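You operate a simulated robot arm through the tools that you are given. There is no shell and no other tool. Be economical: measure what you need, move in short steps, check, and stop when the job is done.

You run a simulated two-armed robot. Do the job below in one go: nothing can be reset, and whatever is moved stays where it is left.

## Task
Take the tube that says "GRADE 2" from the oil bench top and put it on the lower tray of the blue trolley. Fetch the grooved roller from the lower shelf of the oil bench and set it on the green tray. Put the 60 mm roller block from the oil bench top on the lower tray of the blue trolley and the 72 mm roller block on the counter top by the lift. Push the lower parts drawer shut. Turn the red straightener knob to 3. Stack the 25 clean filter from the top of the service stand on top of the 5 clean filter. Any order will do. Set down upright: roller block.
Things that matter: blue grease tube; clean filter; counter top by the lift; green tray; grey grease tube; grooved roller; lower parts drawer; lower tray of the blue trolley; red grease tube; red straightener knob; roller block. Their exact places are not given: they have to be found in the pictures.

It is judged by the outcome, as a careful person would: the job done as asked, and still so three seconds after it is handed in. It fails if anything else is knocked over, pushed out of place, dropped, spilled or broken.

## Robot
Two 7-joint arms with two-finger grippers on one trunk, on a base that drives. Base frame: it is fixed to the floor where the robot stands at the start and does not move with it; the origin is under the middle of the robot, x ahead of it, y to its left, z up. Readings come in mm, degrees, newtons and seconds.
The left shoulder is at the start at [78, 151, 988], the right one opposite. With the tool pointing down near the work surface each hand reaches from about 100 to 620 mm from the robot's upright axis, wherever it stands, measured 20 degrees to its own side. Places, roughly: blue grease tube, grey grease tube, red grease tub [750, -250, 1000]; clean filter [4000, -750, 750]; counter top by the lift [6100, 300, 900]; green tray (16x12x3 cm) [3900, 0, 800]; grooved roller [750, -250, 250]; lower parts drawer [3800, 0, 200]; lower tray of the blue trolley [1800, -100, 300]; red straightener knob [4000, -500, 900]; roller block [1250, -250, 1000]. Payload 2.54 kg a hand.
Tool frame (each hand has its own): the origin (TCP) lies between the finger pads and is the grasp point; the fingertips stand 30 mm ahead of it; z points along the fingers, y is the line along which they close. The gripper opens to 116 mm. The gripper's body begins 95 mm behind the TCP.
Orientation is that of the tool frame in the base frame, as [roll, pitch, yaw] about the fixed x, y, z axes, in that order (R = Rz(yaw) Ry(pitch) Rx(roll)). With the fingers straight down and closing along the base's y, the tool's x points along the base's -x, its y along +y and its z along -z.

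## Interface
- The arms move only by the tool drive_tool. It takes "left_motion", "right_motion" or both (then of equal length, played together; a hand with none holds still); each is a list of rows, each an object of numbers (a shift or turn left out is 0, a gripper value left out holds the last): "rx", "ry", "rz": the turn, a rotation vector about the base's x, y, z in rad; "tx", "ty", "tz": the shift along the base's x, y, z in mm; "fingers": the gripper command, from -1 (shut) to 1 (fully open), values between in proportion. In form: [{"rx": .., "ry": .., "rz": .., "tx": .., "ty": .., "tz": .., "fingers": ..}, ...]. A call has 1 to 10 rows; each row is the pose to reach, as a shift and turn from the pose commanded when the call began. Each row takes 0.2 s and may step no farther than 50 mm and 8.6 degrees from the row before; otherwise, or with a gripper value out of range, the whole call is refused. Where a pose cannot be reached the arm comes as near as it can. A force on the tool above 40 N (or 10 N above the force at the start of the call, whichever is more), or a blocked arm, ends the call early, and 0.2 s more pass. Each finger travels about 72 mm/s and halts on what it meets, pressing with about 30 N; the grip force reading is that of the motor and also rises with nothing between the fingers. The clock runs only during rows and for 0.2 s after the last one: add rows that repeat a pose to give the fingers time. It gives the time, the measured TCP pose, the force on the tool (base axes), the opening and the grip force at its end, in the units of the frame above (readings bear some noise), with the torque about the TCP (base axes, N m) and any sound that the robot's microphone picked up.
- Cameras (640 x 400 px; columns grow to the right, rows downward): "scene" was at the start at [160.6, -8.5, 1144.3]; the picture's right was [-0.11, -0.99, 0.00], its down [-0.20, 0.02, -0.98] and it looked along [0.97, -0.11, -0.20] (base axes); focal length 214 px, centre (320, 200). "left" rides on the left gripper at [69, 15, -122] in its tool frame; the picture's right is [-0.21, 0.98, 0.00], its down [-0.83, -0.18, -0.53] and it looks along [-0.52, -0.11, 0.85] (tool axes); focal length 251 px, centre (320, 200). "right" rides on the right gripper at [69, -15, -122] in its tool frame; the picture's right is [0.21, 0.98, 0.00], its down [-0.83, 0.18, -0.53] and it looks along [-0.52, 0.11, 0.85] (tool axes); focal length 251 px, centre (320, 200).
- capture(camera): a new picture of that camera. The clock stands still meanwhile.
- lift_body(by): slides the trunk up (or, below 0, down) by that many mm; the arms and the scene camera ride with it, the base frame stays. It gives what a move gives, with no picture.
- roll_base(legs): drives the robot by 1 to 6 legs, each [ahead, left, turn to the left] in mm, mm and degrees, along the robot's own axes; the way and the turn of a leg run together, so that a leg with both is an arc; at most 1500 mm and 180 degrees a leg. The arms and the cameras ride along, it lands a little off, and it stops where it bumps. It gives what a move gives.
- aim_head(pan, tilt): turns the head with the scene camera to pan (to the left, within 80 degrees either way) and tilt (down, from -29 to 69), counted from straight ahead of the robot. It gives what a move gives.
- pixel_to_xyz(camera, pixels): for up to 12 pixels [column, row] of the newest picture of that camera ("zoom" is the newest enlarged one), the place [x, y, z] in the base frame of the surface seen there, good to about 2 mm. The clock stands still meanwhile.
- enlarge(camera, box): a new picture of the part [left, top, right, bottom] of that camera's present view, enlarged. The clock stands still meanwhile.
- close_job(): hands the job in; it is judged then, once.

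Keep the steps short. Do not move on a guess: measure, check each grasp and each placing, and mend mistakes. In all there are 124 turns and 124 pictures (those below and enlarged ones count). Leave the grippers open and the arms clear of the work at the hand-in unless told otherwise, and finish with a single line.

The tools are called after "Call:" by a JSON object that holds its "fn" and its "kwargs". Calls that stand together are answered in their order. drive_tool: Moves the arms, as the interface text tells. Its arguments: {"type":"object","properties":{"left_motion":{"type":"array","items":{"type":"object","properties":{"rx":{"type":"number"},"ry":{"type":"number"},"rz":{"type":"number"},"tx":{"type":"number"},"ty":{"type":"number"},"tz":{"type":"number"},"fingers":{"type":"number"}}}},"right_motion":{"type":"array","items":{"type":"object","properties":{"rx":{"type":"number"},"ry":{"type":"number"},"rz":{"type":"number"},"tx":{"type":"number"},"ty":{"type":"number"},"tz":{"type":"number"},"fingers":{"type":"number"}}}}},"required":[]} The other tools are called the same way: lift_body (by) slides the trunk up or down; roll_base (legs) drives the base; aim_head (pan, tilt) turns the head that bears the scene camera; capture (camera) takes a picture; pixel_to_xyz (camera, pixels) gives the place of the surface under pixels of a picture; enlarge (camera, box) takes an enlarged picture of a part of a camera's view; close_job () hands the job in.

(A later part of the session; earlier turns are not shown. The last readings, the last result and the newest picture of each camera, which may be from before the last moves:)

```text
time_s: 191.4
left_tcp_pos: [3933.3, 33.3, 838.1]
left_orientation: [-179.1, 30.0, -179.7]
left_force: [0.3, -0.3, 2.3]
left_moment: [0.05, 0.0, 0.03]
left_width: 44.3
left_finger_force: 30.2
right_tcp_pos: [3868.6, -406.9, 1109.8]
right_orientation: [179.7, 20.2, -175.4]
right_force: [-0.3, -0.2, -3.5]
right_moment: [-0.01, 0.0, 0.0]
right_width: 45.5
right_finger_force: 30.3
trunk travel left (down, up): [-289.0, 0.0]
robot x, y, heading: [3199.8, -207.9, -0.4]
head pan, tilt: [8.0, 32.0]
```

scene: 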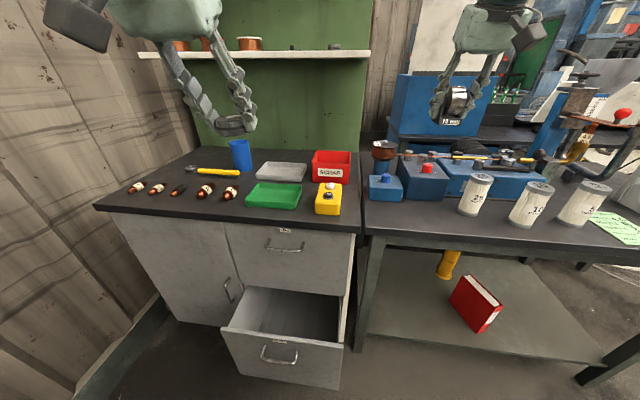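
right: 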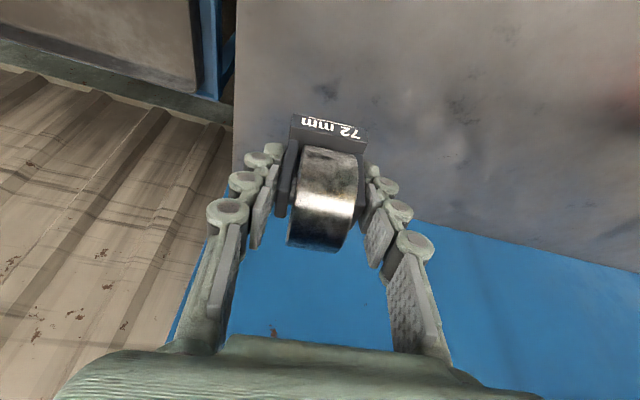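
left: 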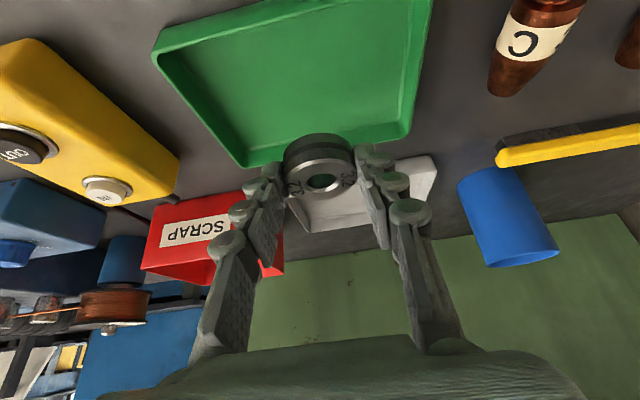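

Contact. I open, withdraw along the tool axis, and check the tray.

Call:
{"fn": "drive_tool", "kwargs": {"left_motion": [{"fingers": 0.0}, {"fingers": 0.3}, {"fingers": 0.3}, {"fingers": 0.3, "tx": -15, "tz": 26}, {"tx": -32, "tz": 56}, {"tx": -55, "tz": 96}, {"tx": -80, "tz": 130}]}}

Call:
{"fn": "capture", "kwargs": {"camera": "scene"}}

Call:
{"fn": "pixel_to_xyz", "kwargs": {"camera": "scene", "pixels": [[230, 335], [340, 350], [280, 365], [285, 338], [260, 270], [340, 270], [300, 225], [225, 300], [200, 290], [240, 225], [280, 350]]}}

```text
time_s: 193.0
left_tcp_pos: [3854.0, 34.5, 968.3]
left_orientation: [-179.2, 29.9, -179.7]
left_force: [-0.5, -0.1, 0.6]
left_moment: [0.05, -0.05, 0.01]
left_width: 75.2
left_finger_force: 0.0
right_tcp_pos: [3870.0, -405.7, 1110.2]
right_orientation: [179.9, 20.2, -175.4]
right_force: [0.4, 0.0, -3.4]
right_moment: [0.01, 0.01, 0.01]
right_width: 45.7
right_finger_force: 30.0
trunk travel left (down, up): [-289.0, 0.0]
robot x, y, heading: [3198.7, -209.6, -0.1]
head pan, tilt: [8.0, 32.0]
```

```text
42 pictures are left
```

scene: 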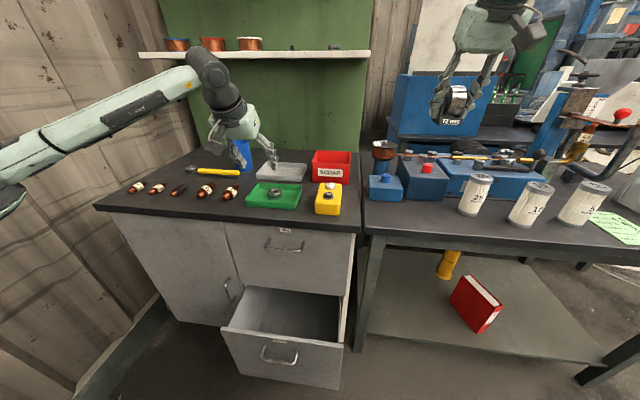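

```text
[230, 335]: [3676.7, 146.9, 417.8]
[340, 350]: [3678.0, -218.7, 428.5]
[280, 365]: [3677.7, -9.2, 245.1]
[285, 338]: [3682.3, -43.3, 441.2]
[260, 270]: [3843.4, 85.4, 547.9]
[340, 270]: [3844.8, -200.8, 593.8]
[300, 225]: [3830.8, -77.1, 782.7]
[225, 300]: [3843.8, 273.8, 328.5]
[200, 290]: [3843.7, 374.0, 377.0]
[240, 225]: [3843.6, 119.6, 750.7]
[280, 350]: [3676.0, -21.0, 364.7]
```

The roller rests in the green tray. The drawer face is at x≈3677 (y −219…147, z 190–440), the cabinet face at x≈3843. I close the left fingers, back off 400, lower the trunk and bring the left hand low with a steeper forward pitch.

Call:
{"fn": "roll_base", "kwargs": {"legs": [[-400, 0, 0]]}}

Call:
{"fn": "lift_body", "kwargs": {"by": -289}}

Call:
{"fn": "drive_tool", "kwargs": {"left_motion": [{"fingers": -1, "tx": 14, "ty": -7, "tz": -39, "ry": -0.06}, {"tx": 28, "ty": -14, "tz": -78, "ry": -0.12}, {"tx": 42, "ty": -21, "tz": -117, "ry": -0.18}, {"tx": 56, "ty": -28, "tz": -156, "ry": -0.24}, {"tx": 70, "ty": -35, "tz": -195, "ry": -0.3}, {"tx": 84, "ty": -42, "tz": -234, "ry": -0.36}, {"tx": 98, "ty": -49, "tz": -273, "ry": -0.42}, {"tx": 112, "ty": -56, "tz": -312, "ry": -0.48}, {"tx": 126, "ty": -63, "tz": -351, "ry": -0.54}, {"tx": 140, "ty": -70, "tz": -389, "ry": -0.6}]}}

Call:
{"fn": "capture", "kwargs": {"camera": "scene"}}

```text
time_s: 195.4
left_tcp_pos: [3455.4, 37.5, 967.9]
left_orientation: [-179.2, 30.0, -179.5]
left_force: [-0.4, 0.8, 0.5]
left_moment: [-0.03, 0.0, -0.02]
left_width: 75.3
left_finger_force: 0.1
right_tcp_pos: [3472.2, -402.1, 1111.0]
right_orientation: [179.8, 20.2, -175.4]
right_force: [-0.4, 0.4, -3.8]
right_moment: [-0.03, -0.02, 0.0]
right_width: 45.3
right_finger_force: 30.0
trunk travel left (down, up): [-289.0, 0.0]
robot x, y, heading: [2800.7, -210.6, -0.2]
head pan, tilt: [8.0, 32.0]
```

```text
time_s: 198.4
left_tcp_pos: [3457.3, 37.4, 677.5]
left_orientation: [-179.3, 29.8, -179.7]
left_force: [0.0, -0.2, 0.4]
left_moment: [0.01, 0.03, -0.04]
left_width: 75.3
left_finger_force: 0.0
right_tcp_pos: [3472.4, -401.5, 820.8]
right_orientation: [179.9, 20.2, -175.2]
right_force: [-0.9, 0.8, -4.6]
right_moment: [-0.03, -0.02, 0.01]
right_width: 45.3
right_finger_force: 29.8
trunk travel left (down, up): [0.0, 289.0]
robot x, y, heading: [2802.8, -207.2, -0.3]
head pan, tilt: [8.0, 32.0]
```

```text
time_s: 200.6
left_tcp_pos: [3553.7, -11.3, 406.9]
left_orientation: [-178.9, 53.8, -179.4]
left_force: [-0.1, -0.5, -0.7]
left_moment: [-0.02, -0.01, 0.01]
left_width: 0.0
left_finger_force: 28.4
left hand out of reach, approached as far as the arm can: row 8, 9, 10
right_tcp_pos: [3472.0, -402.0, 820.9]
right_orientation: [179.8, 20.1, -175.2]
right_force: [-0.5, -0.1, -3.9]
right_moment: [0.01, 0.0, -0.01]
right_width: 45.4
right_finger_force: 29.9
trunk travel left (down, up): [0.0, 289.0]
robot x, y, heading: [2801.7, -210.7, -0.3]
head pan, tilt: [8.0, 32.0]
```

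```text
41 pictures are left
```

scene: 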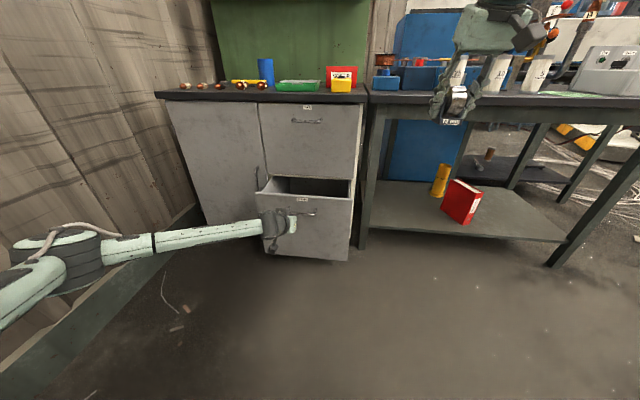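

A steeper pitch limits the reach, so I ease to about 42° and continue down to z≈295.

Call:
{"fn": "drive_tool", "kwargs": {"left_motion": [{"ry": 0.1, "tz": -20, "ty": -8}, {"ry": 0.2, "tz": -45, "ty": -16, "tx": 10}, {"ry": 0.2, "tz": -80, "ty": -25, "tx": 20}, {"ry": 0.2, "tz": -110, "ty": -25, "tx": 30}, {"ry": 0.2, "tz": -110, "ty": -25, "tx": 30}]}}

```text
time_s: 201.8
left_tcp_pos: [3583.3, -38.3, 294.2]
left_orientation: [-179.1, 42.5, -179.7]
left_force: [-0.3, -0.7, -0.4]
left_moment: [0.01, 0.02, 0.06]
left_width: 0.1
left_finger_force: 28.6
right_tcp_pos: [3472.9, -402.6, 820.1]
right_orientation: [179.8, 20.2, -175.4]
right_force: [-0.3, 1.0, -2.9]
right_moment: [0.03, -0.01, 0.01]
right_width: 45.5
right_finger_force: 30.3
trunk travel left (down, up): [0.0, 289.0]
robot x, y, heading: [2797.2, -206.8, -0.2]
head pan, tilt: [8.0, 32.0]
```

The tip is about 66 mm short of the drawer face and below the handle. I push by driving ahead 225.

Call:
{"fn": "roll_base", "kwargs": {"legs": [[225, 0, 0]]}}

Call:
{"fn": "capture", "kwargs": {"camera": "scene"}}

```text
time_s: 203.5
left_tcp_pos: [3807.0, -35.3, 294.1]
left_orientation: [-179.1, 42.5, -179.3]
left_force: [0.0, -0.6, -1.0]
left_moment: [-0.01, 0.01, 0.03]
left_width: 0.0
left_finger_force: 28.2
right_tcp_pos: [3698.9, -402.2, 819.7]
right_orientation: [179.7, 20.2, -175.2]
right_force: [0.8, -0.5, -3.2]
right_moment: [-0.03, 0.02, -0.02]
right_width: 45.4
right_finger_force: 29.9
trunk travel left (down, up): [0.0, 289.0]
robot x, y, heading: [3029.3, -208.8, -0.4]
head pan, tilt: [8.0, 32.0]
```

```text
40 pictures are left
```

scene: 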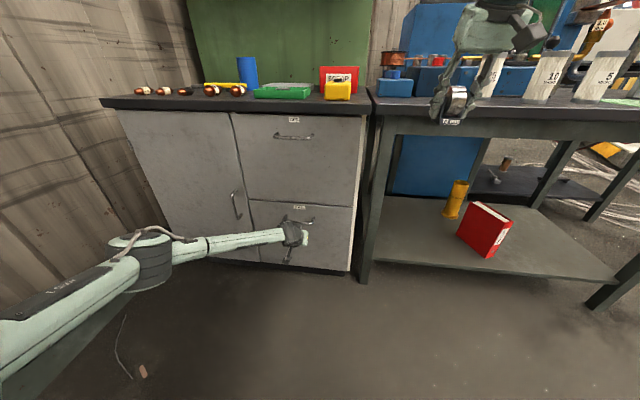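

The drawer looks shut; I measure its face against the upper drawer's.

Call:
{"fn": "pixel_to_xyz", "kwargs": {"camera": "scene", "pixels": [[335, 225], [335, 190], [265, 215], [270, 190], [335, 250], [220, 200], [345, 207]]}}

```text
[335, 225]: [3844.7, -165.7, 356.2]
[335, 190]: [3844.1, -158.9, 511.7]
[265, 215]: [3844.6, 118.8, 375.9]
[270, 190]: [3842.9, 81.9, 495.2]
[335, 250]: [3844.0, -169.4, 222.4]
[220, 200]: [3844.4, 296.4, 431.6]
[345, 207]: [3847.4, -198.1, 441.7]
```

The drawer is flush (x≈3844). I back off, raise the trunk, lift the left hand and tuck both, then move over in front of the red knob.

Call:
{"fn": "roll_base", "kwargs": {"legs": [[-300, 0, 0]]}}

Call:
{"fn": "lift_body", "kwargs": {"by": 289}}

Call:
{"fn": "drive_tool", "kwargs": {"left_motion": [{"tz": 48, "tx": -10}, {"tz": 96, "tx": -20}, {"tz": 143, "tx": -30}, {"tz": 190, "tx": -40}, {"tz": 236, "tx": -55}, {"tz": 282, "tx": -70}, {"tz": 328, "tx": -85}, {"tz": 372, "tx": -105}, {"tz": 416, "tx": -125}, {"tz": 458, "tx": -150}], "right_motion": [{"tx": -25}, {"tx": -50}, {"tx": -75}, {"tx": -100}, {"tx": -120}, {"tx": -120}, {"tx": -120}, {"tx": -120}, {"tx": -120}, {"tx": -120}]}}

Call:
{"fn": "roll_base", "kwargs": {"legs": [[0, -400, 0], [560, 0, 0]]}}

Call:
{"fn": "aim_head", "kwargs": {"pan": 10, "tilt": 30}}

Call:
{"fn": "capture", "kwargs": {"camera": "scene"}}

```text
time_s: 205.5
left_tcp_pos: [3507.0, -34.8, 293.8]
left_orientation: [-179.1, 42.5, -179.3]
left_force: [0.2, -0.4, -0.6]
left_moment: [-0.03, -0.01, 0.01]
left_width: 0.0
left_finger_force: 28.5
right_tcp_pos: [3399.9, -399.7, 820.0]
right_orientation: [179.8, 20.1, -175.1]
right_force: [0.7, 0.0, -4.0]
right_moment: [0.0, 0.01, 0.0]
right_width: 45.3
right_finger_force: 29.5
trunk travel left (down, up): [0.0, 289.0]
robot x, y, heading: [2726.2, -209.7, -0.1]
head pan, tilt: [8.0, 32.0]
```

```text
time_s: 208.4
left_tcp_pos: [3506.8, -34.9, 582.1]
left_orientation: [-179.1, 42.5, -179.3]
left_force: [-0.1, 0.0, -0.2]
left_moment: [0.03, 0.03, 0.0]
left_width: 0.0
left_finger_force: 29.1
right_tcp_pos: [3399.7, -399.9, 1109.7]
right_orientation: [179.8, 20.3, -175.1]
right_force: [1.1, -0.2, -3.7]
right_moment: [0.01, -0.01, 0.01]
right_width: 45.5
right_finger_force: 30.2
trunk travel left (down, up): [-289.0, 0.0]
robot x, y, heading: [2726.2, -207.9, 0.1]
head pan, tilt: [8.0, 32.0]
```

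```text
time_s: 210.6
left_tcp_pos: [3355.6, -32.6, 1043.7]
left_orientation: [-179.2, 42.4, -179.3]
left_force: [0.6, -0.7, -0.1]
left_moment: [0.0, -0.01, 0.01]
left_width: 0.0
left_finger_force: 28.8
right_tcp_pos: [3277.1, -399.8, 1111.2]
right_orientation: [179.7, 20.2, -174.9]
right_force: [0.1, -0.4, -2.8]
right_moment: [0.02, -0.01, 0.01]
right_width: 45.4
right_finger_force: 29.6
trunk travel left (down, up): [-289.0, 0.0]
robot x, y, heading: [2726.4, -208.5, -0.1]
head pan, tilt: [8.0, 32.0]
```

```text
time_s: 217.8
left_tcp_pos: [3916.2, -433.6, 1042.4]
left_orientation: [-179.0, 42.5, -179.2]
left_force: [-0.6, 0.8, -0.7]
left_moment: [0.01, -0.05, -0.03]
left_width: 0.0
left_finger_force: 28.2
right_tcp_pos: [3836.4, -800.6, 1110.7]
right_orientation: [179.8, 20.3, -175.0]
right_force: [-0.9, 0.0, -3.1]
right_moment: [0.04, 0.08, 0.01]
right_width: 45.3
right_finger_force: 29.7
trunk travel left (down, up): [-289.0, 0.0]
robot x, y, heading: [3287.7, -609.3, 0.3]
head pan, tilt: [8.0, 32.0]
```

```text
time_s: 218.5
left_tcp_pos: [3914.0, -433.8, 1042.2]
left_orientation: [-179.1, 42.5, -179.3]
left_force: [-0.8, 1.0, 0.0]
left_moment: [0.01, -0.01, 0.03]
left_width: 0.0
left_finger_force: 28.1
right_tcp_pos: [3836.4, -799.5, 1110.1]
right_orientation: [179.8, 20.2, -175.1]
right_force: [-0.1, 0.8, -3.4]
right_moment: [0.02, -0.03, 0.0]
right_width: 45.6
right_finger_force: 30.3
trunk travel left (down, up): [-289.0, 0.0]
robot x, y, heading: [3284.3, -609.0, 0.0]
head pan, tilt: [10.0, 30.0]
```

```text
39 pictures are left
```

scene: 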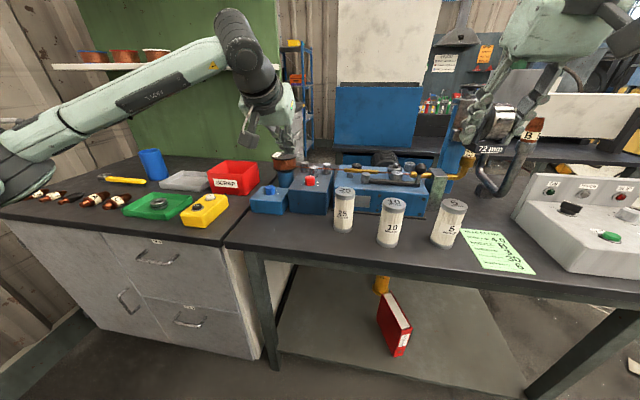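

I enlarge the red knob and the green instruction card.

Call:
{"fn": "enlarge", "kwargs": {"camera": "scene", "box": [280, 155, 345, 220]}}

Call:
{"fn": "pixel_to_xyz", "kwargs": {"camera": "scene", "pixels": [[311, 178], [311, 186], [300, 190], [322, 190], [310, 205], [270, 190], [286, 158], [326, 168], [344, 191], [392, 203], [452, 206], [344, 225]]}}

Call:
{"fn": "capture", "kwargs": {"camera": "left"}}

```text
6.15 times, centred on (312, 188) of scene
```

zoom: 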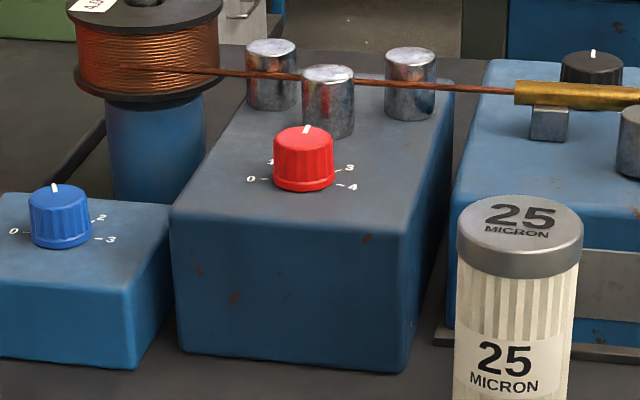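

```text
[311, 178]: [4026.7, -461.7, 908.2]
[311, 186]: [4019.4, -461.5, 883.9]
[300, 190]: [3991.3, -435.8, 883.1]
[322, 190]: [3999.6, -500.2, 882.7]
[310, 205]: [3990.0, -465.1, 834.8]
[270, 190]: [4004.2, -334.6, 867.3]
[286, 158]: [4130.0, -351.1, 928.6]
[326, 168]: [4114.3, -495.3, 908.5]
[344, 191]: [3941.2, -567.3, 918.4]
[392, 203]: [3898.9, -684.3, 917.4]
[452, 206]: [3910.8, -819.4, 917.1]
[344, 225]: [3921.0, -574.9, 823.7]
```

```text
37 pictures are left
```

left: 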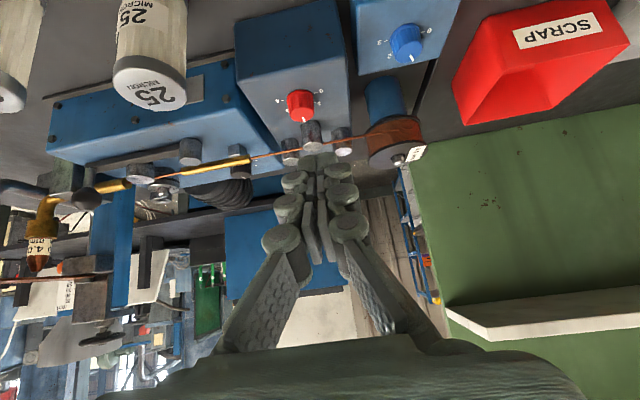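

Call:
{"fn": "enlarge", "kwargs": {"camera": "left", "box": [265, 70, 340, 135]}}

Call:
{"fn": "pixel_to_xyz", "kwargs": {"camera": "zoom", "pixels": [[305, 240], [305, 150], [260, 190], [350, 190], [305, 190], [200, 270], [420, 260], [200, 150], [440, 130]]}}

```text
6.15 times, centred on (302, 102) of left
```

zoom: 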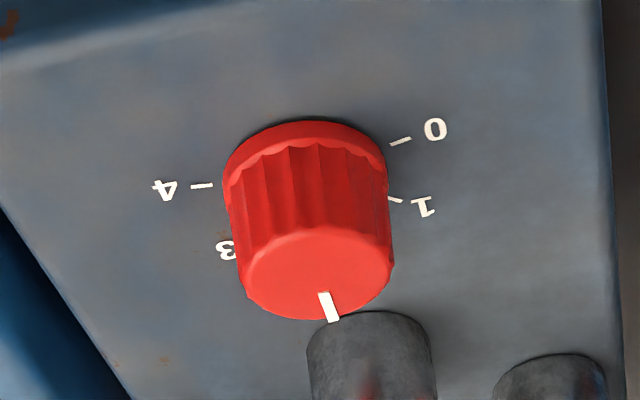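

```text
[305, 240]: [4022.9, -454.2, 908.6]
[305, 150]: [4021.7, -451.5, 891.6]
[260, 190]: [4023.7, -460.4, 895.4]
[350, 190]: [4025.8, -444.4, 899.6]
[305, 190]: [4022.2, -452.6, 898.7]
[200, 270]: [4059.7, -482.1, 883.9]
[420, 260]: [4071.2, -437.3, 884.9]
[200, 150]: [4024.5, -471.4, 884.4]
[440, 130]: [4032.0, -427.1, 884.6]
```

I measure the dial marks, top centre and pointer.

Call:
{"fn": "pixel_to_xyz", "kwargs": {"camera": "zoom", "pixels": [[318, 272], [330, 318], [324, 295], [245, 270], [392, 262], [310, 228], [205, 186], [404, 140], [398, 200], [228, 250], [165, 188], [436, 128]]}}

```text
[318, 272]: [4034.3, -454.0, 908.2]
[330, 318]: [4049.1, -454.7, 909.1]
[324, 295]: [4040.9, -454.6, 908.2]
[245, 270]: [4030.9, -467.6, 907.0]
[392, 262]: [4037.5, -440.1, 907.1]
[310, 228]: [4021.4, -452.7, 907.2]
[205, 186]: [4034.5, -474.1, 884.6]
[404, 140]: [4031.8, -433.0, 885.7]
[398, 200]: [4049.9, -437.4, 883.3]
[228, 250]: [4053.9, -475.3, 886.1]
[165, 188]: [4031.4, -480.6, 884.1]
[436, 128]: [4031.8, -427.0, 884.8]
```

Knob centre (4035,−454), pointer straight ahead at 2; marks run 0 (+90°) to 4 (−90°) in 45° steps. So 3 needs 45° clockwise. I measure the nearby posts.

Call:
{"fn": "pixel_to_xyz", "kwargs": {"camera": "zoom", "pixels": [[370, 316], [322, 350], [430, 350], [370, 340], [550, 360], [500, 375]]}}

Call:
{"fn": "roll_base", "kwargs": {"legs": [[125, 0, 0]]}}

```text
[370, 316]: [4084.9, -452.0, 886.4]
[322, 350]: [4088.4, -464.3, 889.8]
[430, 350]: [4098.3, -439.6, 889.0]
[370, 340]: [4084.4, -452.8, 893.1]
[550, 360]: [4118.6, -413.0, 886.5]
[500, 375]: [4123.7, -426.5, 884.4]
```

```text
time_s: 219.7
left_tcp_pos: [4041.9, -433.7, 1042.0]
left_orientation: [-179.1, 42.4, -179.3]
left_force: [0.2, 0.1, 0.4]
left_moment: [0.01, -0.03, -0.01]
left_width: 0.0
left_finger_force: 28.7
right_tcp_pos: [3961.4, -799.3, 1110.2]
right_orientation: [179.8, 20.1, -175.0]
right_force: [-0.9, -0.2, -3.5]
right_moment: [-0.06, 0.03, 0.01]
right_width: 45.6
right_finger_force: 29.9
trunk travel left (down, up): [-289.0, 0.0]
robot x, y, heading: [3408.1, -609.5, 0.1]
head pan, tilt: [10.0, 30.0]
```

The posts are ≥4084 in x, clear. I bring the left hand vertical above the knob, opening to about 60 mm.

Call:
{"fn": "drive_tool", "kwargs": {"left_motion": [{"ry": 0.124, "fingers": 0.03}, {"ry": 0.248, "ty": -5}, {"ry": 0.371, "ty": -10}, {"ry": 0.495, "tx": -3, "ty": -15}, {"ry": 0.618, "tx": -5, "ty": -18, "tz": -20}, {"ry": 0.742, "tx": -7, "ty": -20, "tz": -40}, {"ry": 0.742, "tx": -7, "ty": -20, "tz": -40}]}}

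Call:
{"fn": "drive_tool", "kwargs": {"left_motion": [{"rz": 0.13, "tz": -5}, {"rz": 0.26, "tz": -10}, {"rz": 0.393, "tz": -15}, {"rz": 0.393, "tz": -20}]}}

Call:
{"fn": "capture", "kwargs": {"camera": "left"}}

```text
time_s: 221.3
left_tcp_pos: [4031.1, -454.0, 1002.7]
left_orientation: [-179.6, -0.1, -179.5]
left_force: [1.4, 0.4, -0.5]
left_moment: [0.0, -0.03, 0.01]
left_width: 59.6
left_finger_force: 0.0
right_tcp_pos: [3960.4, -799.9, 1111.4]
right_orientation: [179.8, 20.2, -175.0]
right_force: [-0.3, 0.0, -3.2]
right_moment: [0.0, 0.0, 0.01]
right_width: 45.4
right_finger_force: 29.8
trunk travel left (down, up): [-289.0, 0.0]
robot x, y, heading: [3410.7, -612.5, 0.3]
head pan, tilt: [10.0, 30.0]
```

```text
time_s: 222.3
left_tcp_pos: [4032.8, -454.1, 983.6]
left_orientation: [-179.5, 0.0, -156.9]
left_force: [-0.2, 0.9, -0.5]
left_moment: [0.0, 0.03, 0.01]
left_width: 59.8
left_finger_force: 0.0
right_tcp_pos: [3960.6, -799.7, 1111.1]
right_orientation: [179.8, 20.3, -175.1]
right_force: [-0.7, 1.0, -3.2]
right_moment: [-0.04, 0.01, -0.01]
right_width: 45.7
right_finger_force: 30.1
trunk travel left (down, up): [-289.0, 0.0]
robot x, y, heading: [3409.5, -607.2, 0.3]
head pan, tilt: [10.0, 30.0]
```

```text
35 pictures are left
```

left: 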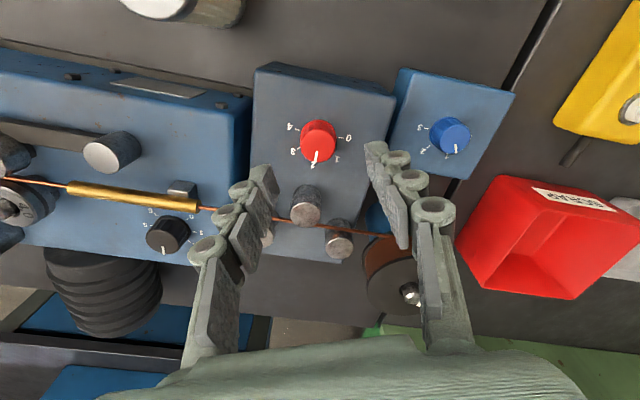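

I re-measure the knob's top from here.

Call:
{"fn": "enlarge", "kwargs": {"camera": "left", "box": [275, 100, 365, 185]}}

Call:
{"fn": "pixel_to_xyz", "kwargs": {"camera": "left", "pixels": [[317, 148], [303, 147], [333, 146], [317, 161], [318, 134], [291, 127], [347, 138]]}}

```text
4.71 times, centred on (320, 142) of left
```

zoom: 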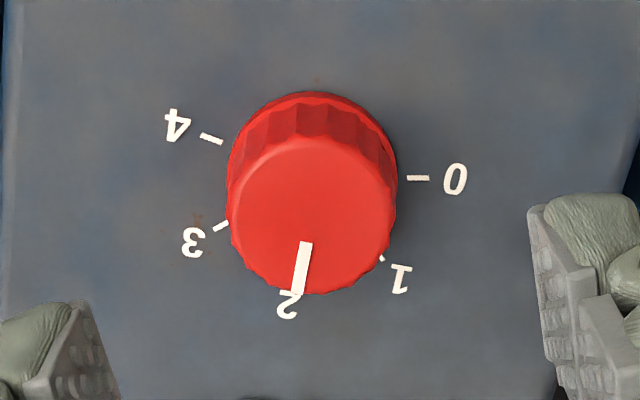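

```text
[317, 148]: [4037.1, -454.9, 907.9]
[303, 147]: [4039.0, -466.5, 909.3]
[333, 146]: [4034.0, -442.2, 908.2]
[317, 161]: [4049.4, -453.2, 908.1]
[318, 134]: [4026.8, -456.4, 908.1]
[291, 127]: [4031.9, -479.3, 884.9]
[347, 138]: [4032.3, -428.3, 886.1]
```

Centre (4034.5,−454) is confirmed. I lower onto the knob (TCP z≈918), then close.

Call:
{"fn": "drive_tool", "kwargs": {"left_motion": [{"tx": 1.7, "tz": -22}, {"tx": 1.7, "tz": -44}, {"tx": 1.7, "tz": -66}, {"tx": 1.7, "tz": -66}]}}

Call:
{"fn": "drive_tool", "kwargs": {"left_motion": [{"fingers": -1}, {"fingers": -1}, {"fingers": -1}, {"fingers": -1}]}}

```text
time_s: 223.3
left_tcp_pos: [4034.3, -453.1, 916.2]
left_orientation: [-179.6, 0.0, -157.1]
left_force: [-0.1, -0.3, 0.2]
left_moment: [0.01, 0.03, 0.04]
left_width: 59.8
left_finger_force: 0.1
right_tcp_pos: [3961.5, -800.3, 1111.4]
right_orientation: [179.8, 20.2, -175.0]
right_force: [-0.1, 0.0, -3.2]
right_moment: [-0.04, 0.03, 0.0]
right_width: 45.8
right_finger_force: 29.5
trunk travel left (down, up): [-289.0, 0.0]
robot x, y, heading: [3407.8, -609.2, 0.1]
head pan, tilt: [10.0, 30.0]
```

```text
time_s: 224.3
left_tcp_pos: [4034.3, -455.2, 914.5]
left_orientation: [-179.5, 0.0, -157.1]
left_force: [4.9, -11.9, -1.3]
left_moment: [-0.39, -0.34, -0.01]
left_width: 31.2
left_finger_force: 45.3
right_tcp_pos: [3960.5, -799.9, 1109.3]
right_orientation: [179.8, 20.1, -175.2]
right_force: [0.0, -0.3, -3.1]
right_moment: [0.03, 0.05, -0.01]
right_width: 45.4
right_finger_force: 30.4
trunk travel left (down, up): [-289.0, 0.0]
robot x, y, heading: [3411.0, -608.6, 0.1]
head pan, tilt: [10.0, 30.0]
```

Gripped (31 mm) with a small sideways force. I nudge 1.5 mm toward it and turn 45° clockwise.

Call:
{"fn": "drive_tool", "kwargs": {"left_motion": [{"tx": 0.5, "ty": -1.2}, {"tx": 0.5, "ty": -1.2, "rz": -0.13}, {"tx": 0.5, "ty": -1.2, "rz": -0.26}, {"tx": 0.5, "ty": -1.2, "rz": -0.39}, {"tx": 0.5, "ty": -1.2, "rz": -0.52}, {"tx": 0.5, "ty": -1.2, "rz": -0.65}, {"tx": 0.5, "ty": -1.2, "rz": -0.785}, {"tx": 0.5, "ty": -1.2, "rz": -0.785}]}}

Call:
{"fn": "capture", "kwargs": {"camera": "left"}}

```text
time_s: 226.1
left_tcp_pos: [4034.7, -454.6, 915.3]
left_orientation: [-179.6, -0.2, 158.0]
left_force: [-4.4, -6.3, -8.1]
left_moment: [-0.03, 0.38, -0.02]
left_width: 31.0
left_finger_force: 44.9
right_tcp_pos: [3961.3, -800.6, 1108.8]
right_orientation: [179.8, 20.0, -175.0]
right_force: [-0.2, 0.4, -3.9]
right_moment: [0.03, 0.02, -0.03]
right_width: 45.5
right_finger_force: 30.2
trunk travel left (down, up): [-289.0, 0.0]
robot x, y, heading: [3412.6, -607.4, 0.0]
head pan, tilt: [10.0, 30.0]
```

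```text
33 pictures are left
```

left: 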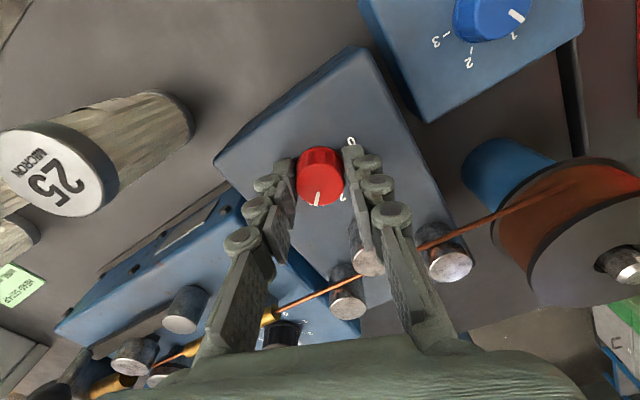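

The pointer kept its place in the tool frame, so it turned with the hand. I release, lift and verify.

Call:
{"fn": "drive_tool", "kwargs": {"left_motion": [{"fingers": -0.2}, {"fingers": 0.03}, {"fingers": 0.03}, {"tz": 35}, {"tz": 75}, {"tz": 75}]}}

Call:
{"fn": "enlarge", "kwargs": {"camera": "left", "box": [260, 80, 390, 190]}}

```text
time_s: 227.5
left_tcp_pos: [4033.3, -454.1, 990.2]
left_orientation: [-179.6, -0.2, 158.1]
left_force: [1.0, -0.2, -0.7]
left_moment: [-0.01, 0.02, -0.01]
left_width: 59.5
left_finger_force: 0.1
right_tcp_pos: [3961.3, -799.1, 1110.9]
right_orientation: [179.7, 20.1, -174.9]
right_force: [0.4, -0.2, -2.8]
right_moment: [-0.01, -0.01, -0.01]
right_width: 45.6
right_finger_force: 29.7
trunk travel left (down, up): [-289.0, 0.0]
robot x, y, heading: [3409.4, -613.1, -0.0]
head pan, tilt: [10.0, 30.0]
```

```text
3.64 times, centred on (325, 135) of left
```

zoom: 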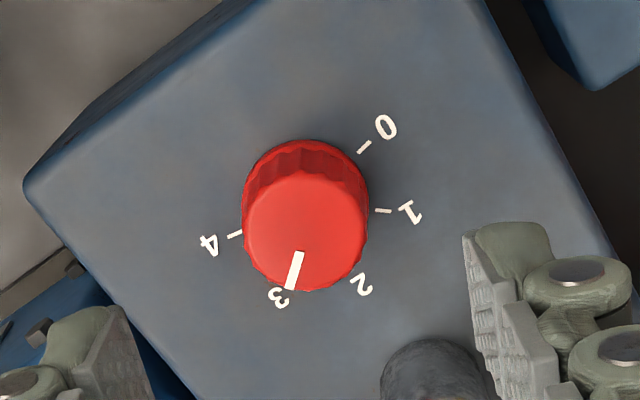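

The pointer is at 3. Next the 25 filter: I square the hand's yaw, raise slightly, shift the base right 140 and look.

Call:
{"fn": "drive_tool", "kwargs": {"left_motion": [{"rz": 0.13, "tz": 15}, {"rz": 0.26, "tz": 30, "tx": -20}, {"rz": 0.38, "tz": 35, "tx": -50}, {"rz": 0.38, "tz": 35, "tx": -95}]}}

Call:
{"fn": "roll_base", "kwargs": {"legs": [[0, -130, 0]]}}

Call:
{"fn": "capture", "kwargs": {"camera": "left"}}

```text
time_s: 228.5
left_tcp_pos: [3938.3, -455.8, 1026.6]
left_orientation: [-179.6, -0.1, 179.9]
left_force: [-0.3, -0.1, -0.3]
left_moment: [0.0, -0.02, -0.02]
left_width: 59.6
left_finger_force: 0.0
right_tcp_pos: [3961.5, -798.5, 1112.2]
right_orientation: [179.8, 20.2, -175.0]
right_force: [0.2, 0.5, -3.3]
right_moment: [0.03, -0.01, 0.01]
right_width: 45.4
right_finger_force: 30.1
trunk travel left (down, up): [-289.0, 0.0]
robot x, y, heading: [3408.6, -613.4, 0.1]
head pan, tilt: [10.0, 30.0]
```

```text
time_s: 230.4
left_tcp_pos: [3940.0, -585.9, 1027.1]
left_orientation: [-179.7, 0.0, 179.8]
left_force: [-0.4, 0.9, -1.0]
left_moment: [0.01, 0.01, 0.02]
left_width: 59.6
left_finger_force: 0.1
right_tcp_pos: [3962.0, -929.2, 1110.8]
right_orientation: [179.9, 20.2, -175.0]
right_force: [-0.7, 0.7, -2.7]
right_moment: [0.0, 0.04, 0.03]
right_width: 45.7
right_finger_force: 30.2
trunk travel left (down, up): [-289.0, 0.0]
robot x, y, heading: [3408.6, -739.6, 0.1]
head pan, tilt: [10.0, 30.0]
```

```text
31 pictures are left
```

left: 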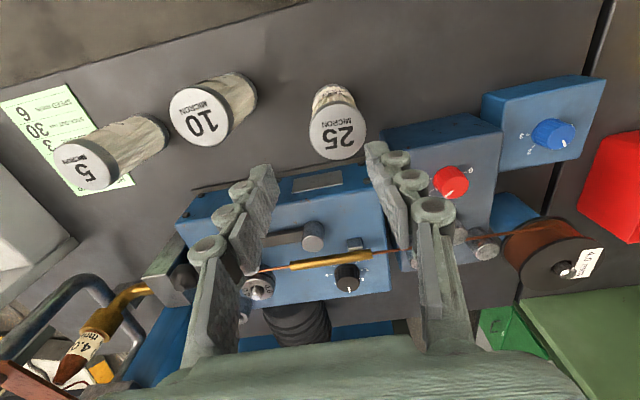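

Call:
{"fn": "pixel_to_xyz", "kwargs": {"camera": "left", "pixels": [[338, 132], [310, 133], [366, 131], [338, 158], [336, 107], [199, 116], [85, 165], [57, 165], [113, 160], [85, 188], [85, 143], [290, 110]]}}

```text
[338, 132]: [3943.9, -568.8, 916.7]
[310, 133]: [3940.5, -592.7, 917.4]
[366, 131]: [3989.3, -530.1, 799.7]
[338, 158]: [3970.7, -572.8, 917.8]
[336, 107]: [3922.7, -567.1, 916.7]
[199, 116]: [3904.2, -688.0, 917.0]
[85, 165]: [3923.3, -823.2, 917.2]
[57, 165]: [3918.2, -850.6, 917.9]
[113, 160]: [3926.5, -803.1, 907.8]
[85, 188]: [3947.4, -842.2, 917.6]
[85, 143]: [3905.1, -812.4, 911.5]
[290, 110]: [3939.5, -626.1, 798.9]
```

The 25's cap centre ≈(3946,−569), Ø≈48, top 917. I open to 85, centre over it, and check before descending.

Call:
{"fn": "drive_tool", "kwargs": {"left_motion": [{"tx": 3, "ty": 9, "fingers": 0.45}, {"tx": 6, "ty": 17, "tz": -30}, {"tx": 6, "ty": 17, "tz": -60}, {"tx": 6, "ty": 17, "tz": -60}]}}

Call:
{"fn": "capture", "kwargs": {"camera": "left"}}

```text
time_s: 231.4
left_tcp_pos: [3946.2, -569.4, 966.3]
left_orientation: [-179.6, -0.1, 179.9]
left_force: [1.0, 0.1, 0.8]
left_moment: [0.03, -0.04, 0.01]
left_width: 84.2
left_finger_force: 0.1
right_tcp_pos: [3961.3, -928.1, 1110.7]
right_orientation: [179.7, 20.1, -175.0]
right_force: [-0.3, -0.3, -2.9]
right_moment: [0.03, 0.01, 0.0]
right_width: 45.4
right_finger_force: 29.6
trunk travel left (down, up): [-289.0, 0.0]
robot x, y, heading: [3405.6, -737.5, 0.2]
head pan, tilt: [10.0, 30.0]
```

```text
30 pictures are left
```

left: 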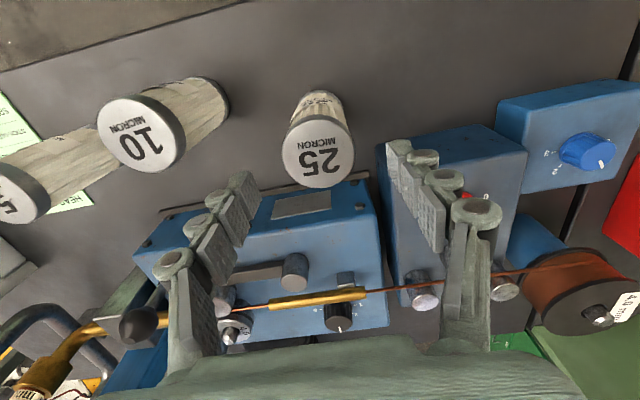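

Call:
{"fn": "pixel_to_xyz", "kwargs": {"camera": "left", "pixels": [[318, 153], [285, 155], [351, 150], [319, 185], [318, 123]]}}

Call:
{"fn": "drive_tool", "kwargs": {"left_motion": [{"tz": -25}, {"tz": -50}, {"tz": -75}, {"tz": -82}, {"tz": -82}]}}

```text
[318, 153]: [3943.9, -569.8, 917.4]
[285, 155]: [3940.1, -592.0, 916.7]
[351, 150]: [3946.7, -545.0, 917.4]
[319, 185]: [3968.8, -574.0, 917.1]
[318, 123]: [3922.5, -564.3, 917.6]
```

```text
time_s: 232.6
left_tcp_pos: [3944.4, -568.5, 884.6]
left_orientation: [-179.6, 0.1, 179.9]
left_force: [-0.3, -0.4, -0.7]
left_moment: [-0.02, 0.02, -0.03]
left_width: 84.0
left_finger_force: 0.1
right_tcp_pos: [3961.0, -929.1, 1110.6]
right_orientation: [179.7, 20.1, -175.1]
right_force: [-0.2, -0.3, -4.1]
right_moment: [-0.03, -0.01, 0.03]
right_width: 45.8
right_finger_force: 30.1
trunk travel left (down, up): [-289.0, 0.0]
robot x, y, heading: [3408.6, -737.4, 0.1]
head pan, tilt: [10.0, 30.0]
```

Centred (3945.6,−568.5). I close and lift 180.

Call:
{"fn": "drive_tool", "kwargs": {"left_motion": [{"fingers": -1}, {"fingers": -1}, {"fingers": -1}, {"fingers": -1}]}}

Call:
{"fn": "drive_tool", "kwargs": {"left_motion": [{"tz": 15}, {"tz": 50}, {"tz": 95}, {"tz": 140}, {"tz": 180}, {"tz": 180}]}}

Call:
{"fn": "capture", "kwargs": {"camera": "left"}}

```text
time_s: 233.6
left_tcp_pos: [3944.9, -567.7, 884.3]
left_orientation: [-179.6, -0.1, 179.9]
left_force: [0.2, 0.5, 0.8]
left_moment: [0.04, 0.02, 0.02]
left_width: 52.7
left_finger_force: 30.1
right_tcp_pos: [3961.5, -929.0, 1111.2]
right_orientation: [179.7, 20.2, -175.0]
right_force: [-0.3, 0.3, -3.8]
right_moment: [0.03, -0.01, 0.01]
right_width: 45.3
right_finger_force: 30.0
trunk travel left (down, up): [-289.0, 0.0]
robot x, y, heading: [3408.0, -740.6, 0.0]
head pan, tilt: [10.0, 30.0]
```

```text
time_s: 235.0
left_tcp_pos: [3945.2, -568.5, 1064.7]
left_orientation: [-179.6, -0.1, 179.9]
left_force: [0.6, 0.5, -1.0]
left_moment: [0.01, 0.02, 0.01]
left_width: 52.7
left_finger_force: 30.1
right_tcp_pos: [3961.6, -929.5, 1110.9]
right_orientation: [179.8, 20.1, -174.9]
right_force: [0.3, -0.4, -2.6]
right_moment: [0.01, 0.02, 0.02]
right_width: 45.3
right_finger_force: 30.2
trunk travel left (down, up): [-289.0, 0.0]
robot x, y, heading: [3409.8, -736.7, 0.5]
head pan, tilt: [10.0, 30.0]
```

```text
29 pictures are left
```

left: 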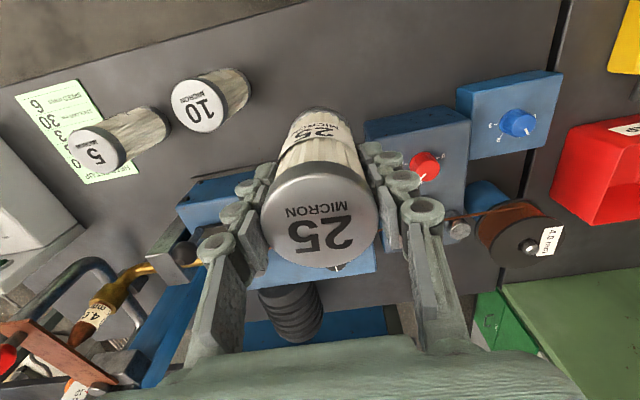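

Filter lifted. I measure the 5's cap edges, then shift the base right 250.

Call:
{"fn": "pixel_to_xyz", "kwargs": {"camera": "left", "pixels": [[97, 153], [71, 152], [122, 150], [97, 175], [95, 130]]}}

Call:
{"fn": "roll_base", "kwargs": {"legs": [[0, -252, -0.3]]}}

Call:
{"fn": "capture", "kwargs": {"camera": "left"}}

Call:
{"fn": "capture", "kwargs": {"camera": "scene"}}

```text
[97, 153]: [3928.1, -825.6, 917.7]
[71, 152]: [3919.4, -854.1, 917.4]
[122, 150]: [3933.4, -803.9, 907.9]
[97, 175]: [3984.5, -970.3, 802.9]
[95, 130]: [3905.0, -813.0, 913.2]
```

```text
time_s: 238.1
left_tcp_pos: [3946.2, -829.7, 1064.6]
left_orientation: [-179.6, 0.0, 179.5]
left_force: [0.3, 0.1, -1.2]
left_moment: [-0.01, -0.07, -0.03]
left_width: 52.6
left_finger_force: 30.0
right_tcp_pos: [3960.6, -1189.7, 1111.8]
right_orientation: [179.8, 20.1, -175.4]
right_force: [-0.1, 0.0, -3.2]
right_moment: [0.04, 0.02, 0.0]
right_width: 45.5
right_finger_force: 29.6
trunk travel left (down, up): [-289.0, 0.0]
robot x, y, heading: [3411.4, -997.0, -0.1]
head pan, tilt: [10.0, 30.0]
```

```text
28 pictures are left
```

left: 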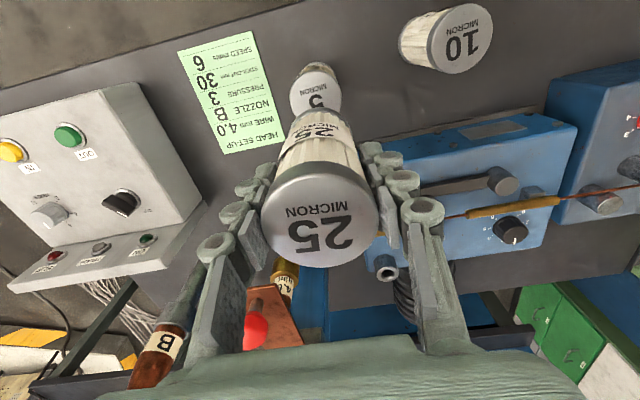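

```text
27 pictures are left
```

scene: 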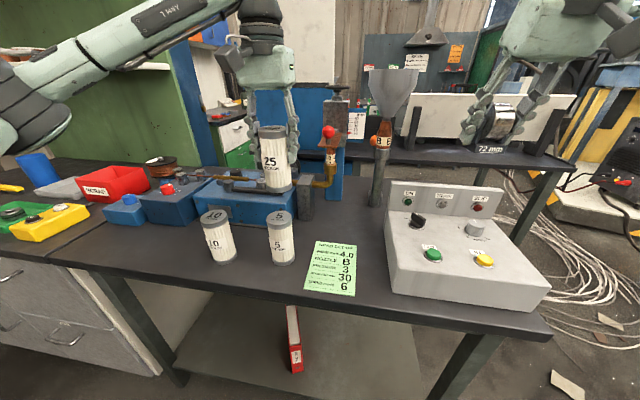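

I zoom on the 5's cap from the scene camera for accurate edges.

Call:
{"fn": "enlarge", "kwargs": {"camera": "scene", "box": [255, 195, 310, 235]}}

```text
10.00 times, centred on (282, 215) of scene
```

zoom: 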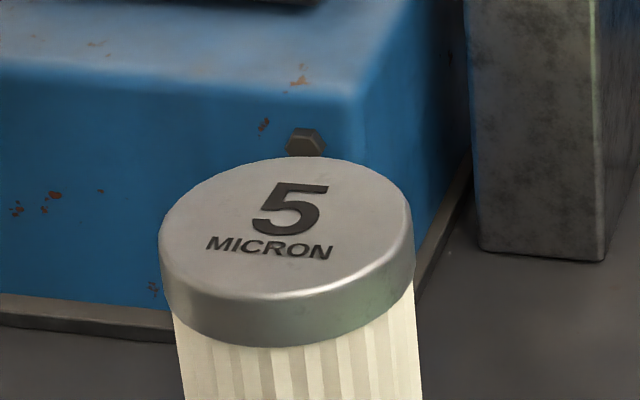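

Call:
{"fn": "pixel_to_xyz", "kwargs": {"camera": "zoom", "pixels": [[166, 240], [404, 215], [288, 163], [280, 294], [200, 193], [370, 270], [370, 180], [200, 275]]}}

Call:
{"fn": "pixel_to_xyz", "kwargs": {"camera": "left", "pixels": [[316, 66], [292, 92], [340, 90], [316, 90], [330, 185], [300, 190], [350, 140]]}}

```text
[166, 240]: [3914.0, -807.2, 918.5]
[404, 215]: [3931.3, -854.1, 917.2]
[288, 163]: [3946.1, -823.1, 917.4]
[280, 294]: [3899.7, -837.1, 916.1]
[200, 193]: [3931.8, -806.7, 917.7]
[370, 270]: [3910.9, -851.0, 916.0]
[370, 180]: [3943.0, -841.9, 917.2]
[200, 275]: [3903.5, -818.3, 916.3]
```

```text
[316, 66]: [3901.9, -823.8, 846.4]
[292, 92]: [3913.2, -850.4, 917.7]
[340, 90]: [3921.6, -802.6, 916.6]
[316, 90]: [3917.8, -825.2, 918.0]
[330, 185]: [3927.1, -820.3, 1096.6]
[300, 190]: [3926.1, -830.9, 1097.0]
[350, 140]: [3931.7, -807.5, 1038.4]
```

Scene gives a 5-cap centre of about (3922.5,−830), but the left camera suggests y≈−826.5. I zoom the left camera on both caps for a same-camera comparison.

Call:
{"fn": "enlarge", "kwargs": {"camera": "left", "box": [275, 55, 360, 115]}}

Call:
{"fn": "pixel_to_xyz", "kwargs": {"camera": "left", "pixels": [[264, 218], [377, 211], [318, 266], [316, 166], [290, 255], [350, 175], [350, 255], [285, 180]]}}

```text
6.67 times, centred on (318, 85) of left
```

zoom: 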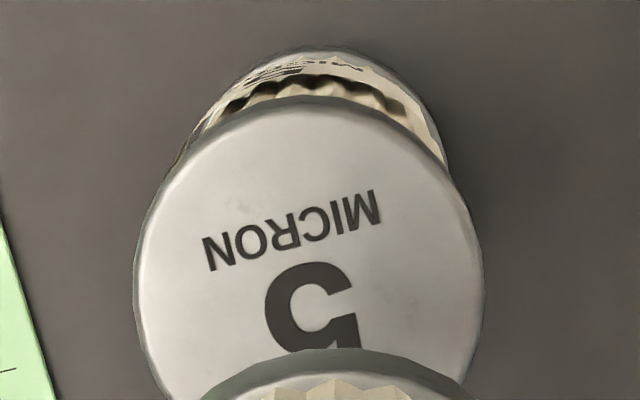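

```text
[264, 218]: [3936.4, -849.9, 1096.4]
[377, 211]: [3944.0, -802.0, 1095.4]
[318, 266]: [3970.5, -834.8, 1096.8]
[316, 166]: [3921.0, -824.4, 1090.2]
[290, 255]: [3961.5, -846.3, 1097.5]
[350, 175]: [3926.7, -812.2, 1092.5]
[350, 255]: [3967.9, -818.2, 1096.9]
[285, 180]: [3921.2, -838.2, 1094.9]
```

Call:
{"fn": "pixel_to_xyz", "kwargs": {"camera": "zoom", "pixels": [[142, 270], [475, 262], [305, 106], [190, 165], [425, 155], [160, 210], [460, 205], [150, 340], [470, 330]]}}

```text
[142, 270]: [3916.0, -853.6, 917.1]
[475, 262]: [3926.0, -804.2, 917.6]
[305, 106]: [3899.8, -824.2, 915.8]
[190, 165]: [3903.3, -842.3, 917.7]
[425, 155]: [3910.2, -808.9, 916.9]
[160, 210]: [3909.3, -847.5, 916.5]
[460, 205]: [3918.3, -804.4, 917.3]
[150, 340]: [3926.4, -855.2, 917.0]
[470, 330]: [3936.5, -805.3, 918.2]
```

Circle fits: 5-cap centre ≈(3924.3,−829.5); the held 25 centre ≈(3945.3,−829). I shift −21 in x, −0.4 in y, descend to about 4 mm above, and check.

Call:
{"fn": "drive_tool", "kwargs": {"left_motion": [{"tx": -11, "ty": -0.4}, {"tx": -21, "ty": -0.4}, {"tx": -21, "ty": -0.4, "tz": -30}, {"tx": -21, "ty": -0.4, "tz": -55}, {"tx": -21, "ty": -0.4, "tz": -58}, {"tx": -21, "ty": -0.4, "tz": -58}]}}

Call:
{"fn": "enlarge", "kwargs": {"camera": "scene", "box": [240, 130, 330, 280]}}

```text
time_s: 239.5
left_tcp_pos: [3923.5, -829.0, 1008.8]
left_orientation: [-179.7, -0.1, 179.5]
left_force: [0.9, 0.2, -1.4]
left_moment: [-0.01, -0.01, -0.02]
left_width: 52.5
left_finger_force: 29.7
right_tcp_pos: [3959.8, -1189.1, 1110.7]
right_orientation: [179.9, 20.0, -175.3]
right_force: [-0.6, 0.4, -3.5]
right_moment: [-0.03, 0.02, 0.01]
right_width: 45.3
right_finger_force: 29.6
trunk travel left (down, up): [-289.0, 0.0]
robot x, y, heading: [3407.8, -998.1, -0.4]
head pan, tilt: [10.0, 30.0]
```

```text
2.67 times, centred on (285, 205) of scene
```

zoom: 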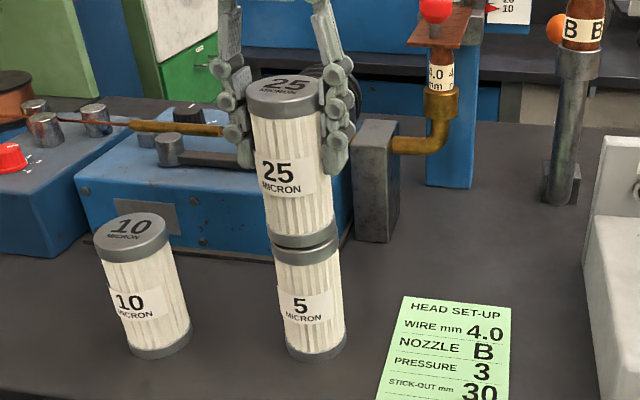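

Well aligned. I descend in small steps to contact.

Call:
{"fn": "drive_tool", "kwargs": {"left_motion": [{"tz": -3}, {"tz": -5}, {"tz": -6}, {"tz": -6}]}}

```text
time_s: 240.5
left_tcp_pos: [3924.4, -829.9, 1002.4]
left_orientation: [-179.5, 0.3, 179.5]
left_force: [1.5, 1.3, 13.0]
left_moment: [0.31, -0.07, 0.02]
left_width: 52.6
left_finger_force: 29.6
right_tcp_pos: [3958.2, -1190.5, 1111.2]
right_orientation: [179.8, 20.2, -175.4]
right_force: [-0.6, -0.5, -3.1]
right_moment: [0.01, 0.04, 0.01]
right_width: 45.6
right_finger_force: 30.3
trunk travel left (down, up): [-289.0, 0.0]
robot x, y, heading: [3407.4, -991.8, -0.2]
head pan, tilt: [10.0, 30.0]
```

Contact (13 N). I relieve 1 mm, open gently and lift straight up.

Call:
{"fn": "drive_tool", "kwargs": {"left_motion": [{"tz": 1}, {"tz": 1, "fingers": 0.0}, {"tz": 1, "fingers": 0.2}, {"tz": 1, "fingers": 0.35}, {"tz": 1, "fingers": 0.35}, {"tz": 25}, {"tz": 60}, {"tz": 100}, {"tz": 110}]}}

Call:
{"fn": "capture", "kwargs": {"camera": "scene"}}

```text
time_s: 242.5
left_tcp_pos: [3923.9, -831.0, 1111.4]
left_orientation: [-179.6, -0.1, 179.5]
left_force: [0.3, -0.3, 0.7]
left_moment: [-0.01, 0.01, -0.01]
left_width: 78.2
left_finger_force: 0.1
right_tcp_pos: [3960.1, -1189.8, 1109.8]
right_orientation: [179.8, 20.1, -175.4]
right_force: [0.0, 0.0, -3.1]
right_moment: [0.0, 0.01, 0.0]
right_width: 45.3
right_finger_force: 29.7
trunk travel left (down, up): [-289.0, 0.0]
robot x, y, heading: [3407.3, -996.7, -0.4]
head pan, tilt: [10.0, 30.0]
```

```text
23 pictures are left
```

scene: 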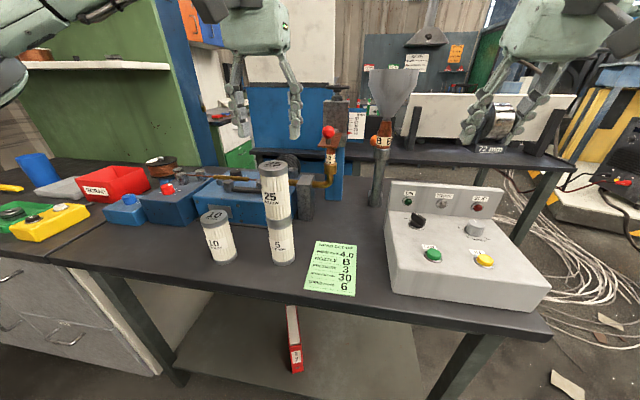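

The 25 is stacked on the 5. Now the 72 block goes to the counter by the lift: I back off 350, shift right 500 and look for a path.

Call:
{"fn": "roll_base", "kwargs": {"legs": [[-350, 0, 0], [0, -550, 0]]}}

Call:
{"fn": "aim_head", "kwargs": {"pan": 0, "tilt": 12}}

Call:
{"fn": "capture", "kwargs": {"camera": "scene"}}

```text
time_s: 250.1
left_tcp_pos: [3574.4, -1375.5, 1110.6]
left_orientation: [-179.6, 0.0, 179.2]
left_force: [0.2, 0.0, -0.5]
left_moment: [-0.03, -0.01, -0.02]
left_width: 78.2
left_finger_force: 0.0
right_tcp_pos: [3608.5, -1735.7, 1110.8]
right_orientation: [179.8, 20.1, -175.8]
right_force: [0.2, 0.3, -3.0]
right_moment: [0.03, 0.02, 0.02]
right_width: 45.5
right_finger_force: 29.7
trunk travel left (down, up): [-289.0, 0.0]
robot x, y, heading: [3062.0, -1538.1, -0.6]
head pan, tilt: [10.0, 30.0]
```

```text
time_s: 250.9
left_tcp_pos: [3574.1, -1376.3, 1111.0]
left_orientation: [-179.6, 0.0, 179.2]
left_force: [0.2, 0.6, 0.3]
left_moment: [0.02, 0.0, 0.03]
left_width: 78.5
left_finger_force: 0.0
right_tcp_pos: [3608.6, -1734.5, 1109.8]
right_orientation: [179.9, 20.1, -175.7]
right_force: [-0.2, -0.2, -3.8]
right_moment: [0.01, -0.02, -0.02]
right_width: 45.4
right_finger_force: 30.0
trunk travel left (down, up): [-289.0, 0.0]
robot x, y, heading: [3059.5, -1538.6, -0.7]
head pan, tilt: [0.0, 12.0]
```

```text
22 pictures are left
```

scene: 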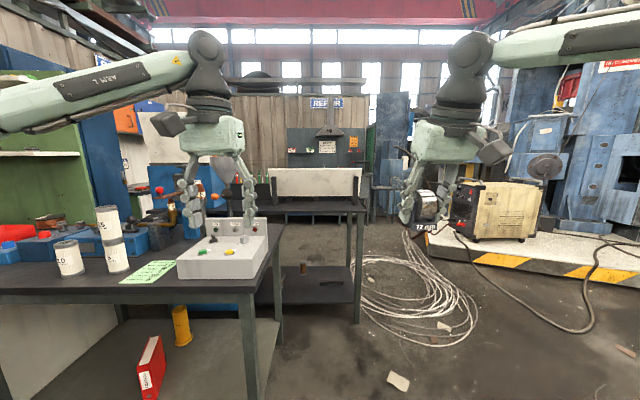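

I measure the gap between the second bench and the striped platform.

Call:
{"fn": "pixel_to_xyz", "kwargs": {"camera": "scene", "pixels": [[357, 320], [363, 200], [280, 215], [430, 245], [385, 245], [375, 225], [345, 160], [395, 150], [330, 110], [410, 260], [265, 270], [300, 150]]}}

```text
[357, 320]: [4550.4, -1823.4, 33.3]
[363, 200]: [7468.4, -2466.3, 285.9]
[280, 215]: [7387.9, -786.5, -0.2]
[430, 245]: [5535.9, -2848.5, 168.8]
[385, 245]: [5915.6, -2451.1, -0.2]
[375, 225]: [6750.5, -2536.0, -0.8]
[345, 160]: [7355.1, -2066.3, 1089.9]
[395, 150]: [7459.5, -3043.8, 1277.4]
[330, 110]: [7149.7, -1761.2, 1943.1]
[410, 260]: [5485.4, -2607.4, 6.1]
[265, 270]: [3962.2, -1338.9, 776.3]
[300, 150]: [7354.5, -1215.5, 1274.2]
```

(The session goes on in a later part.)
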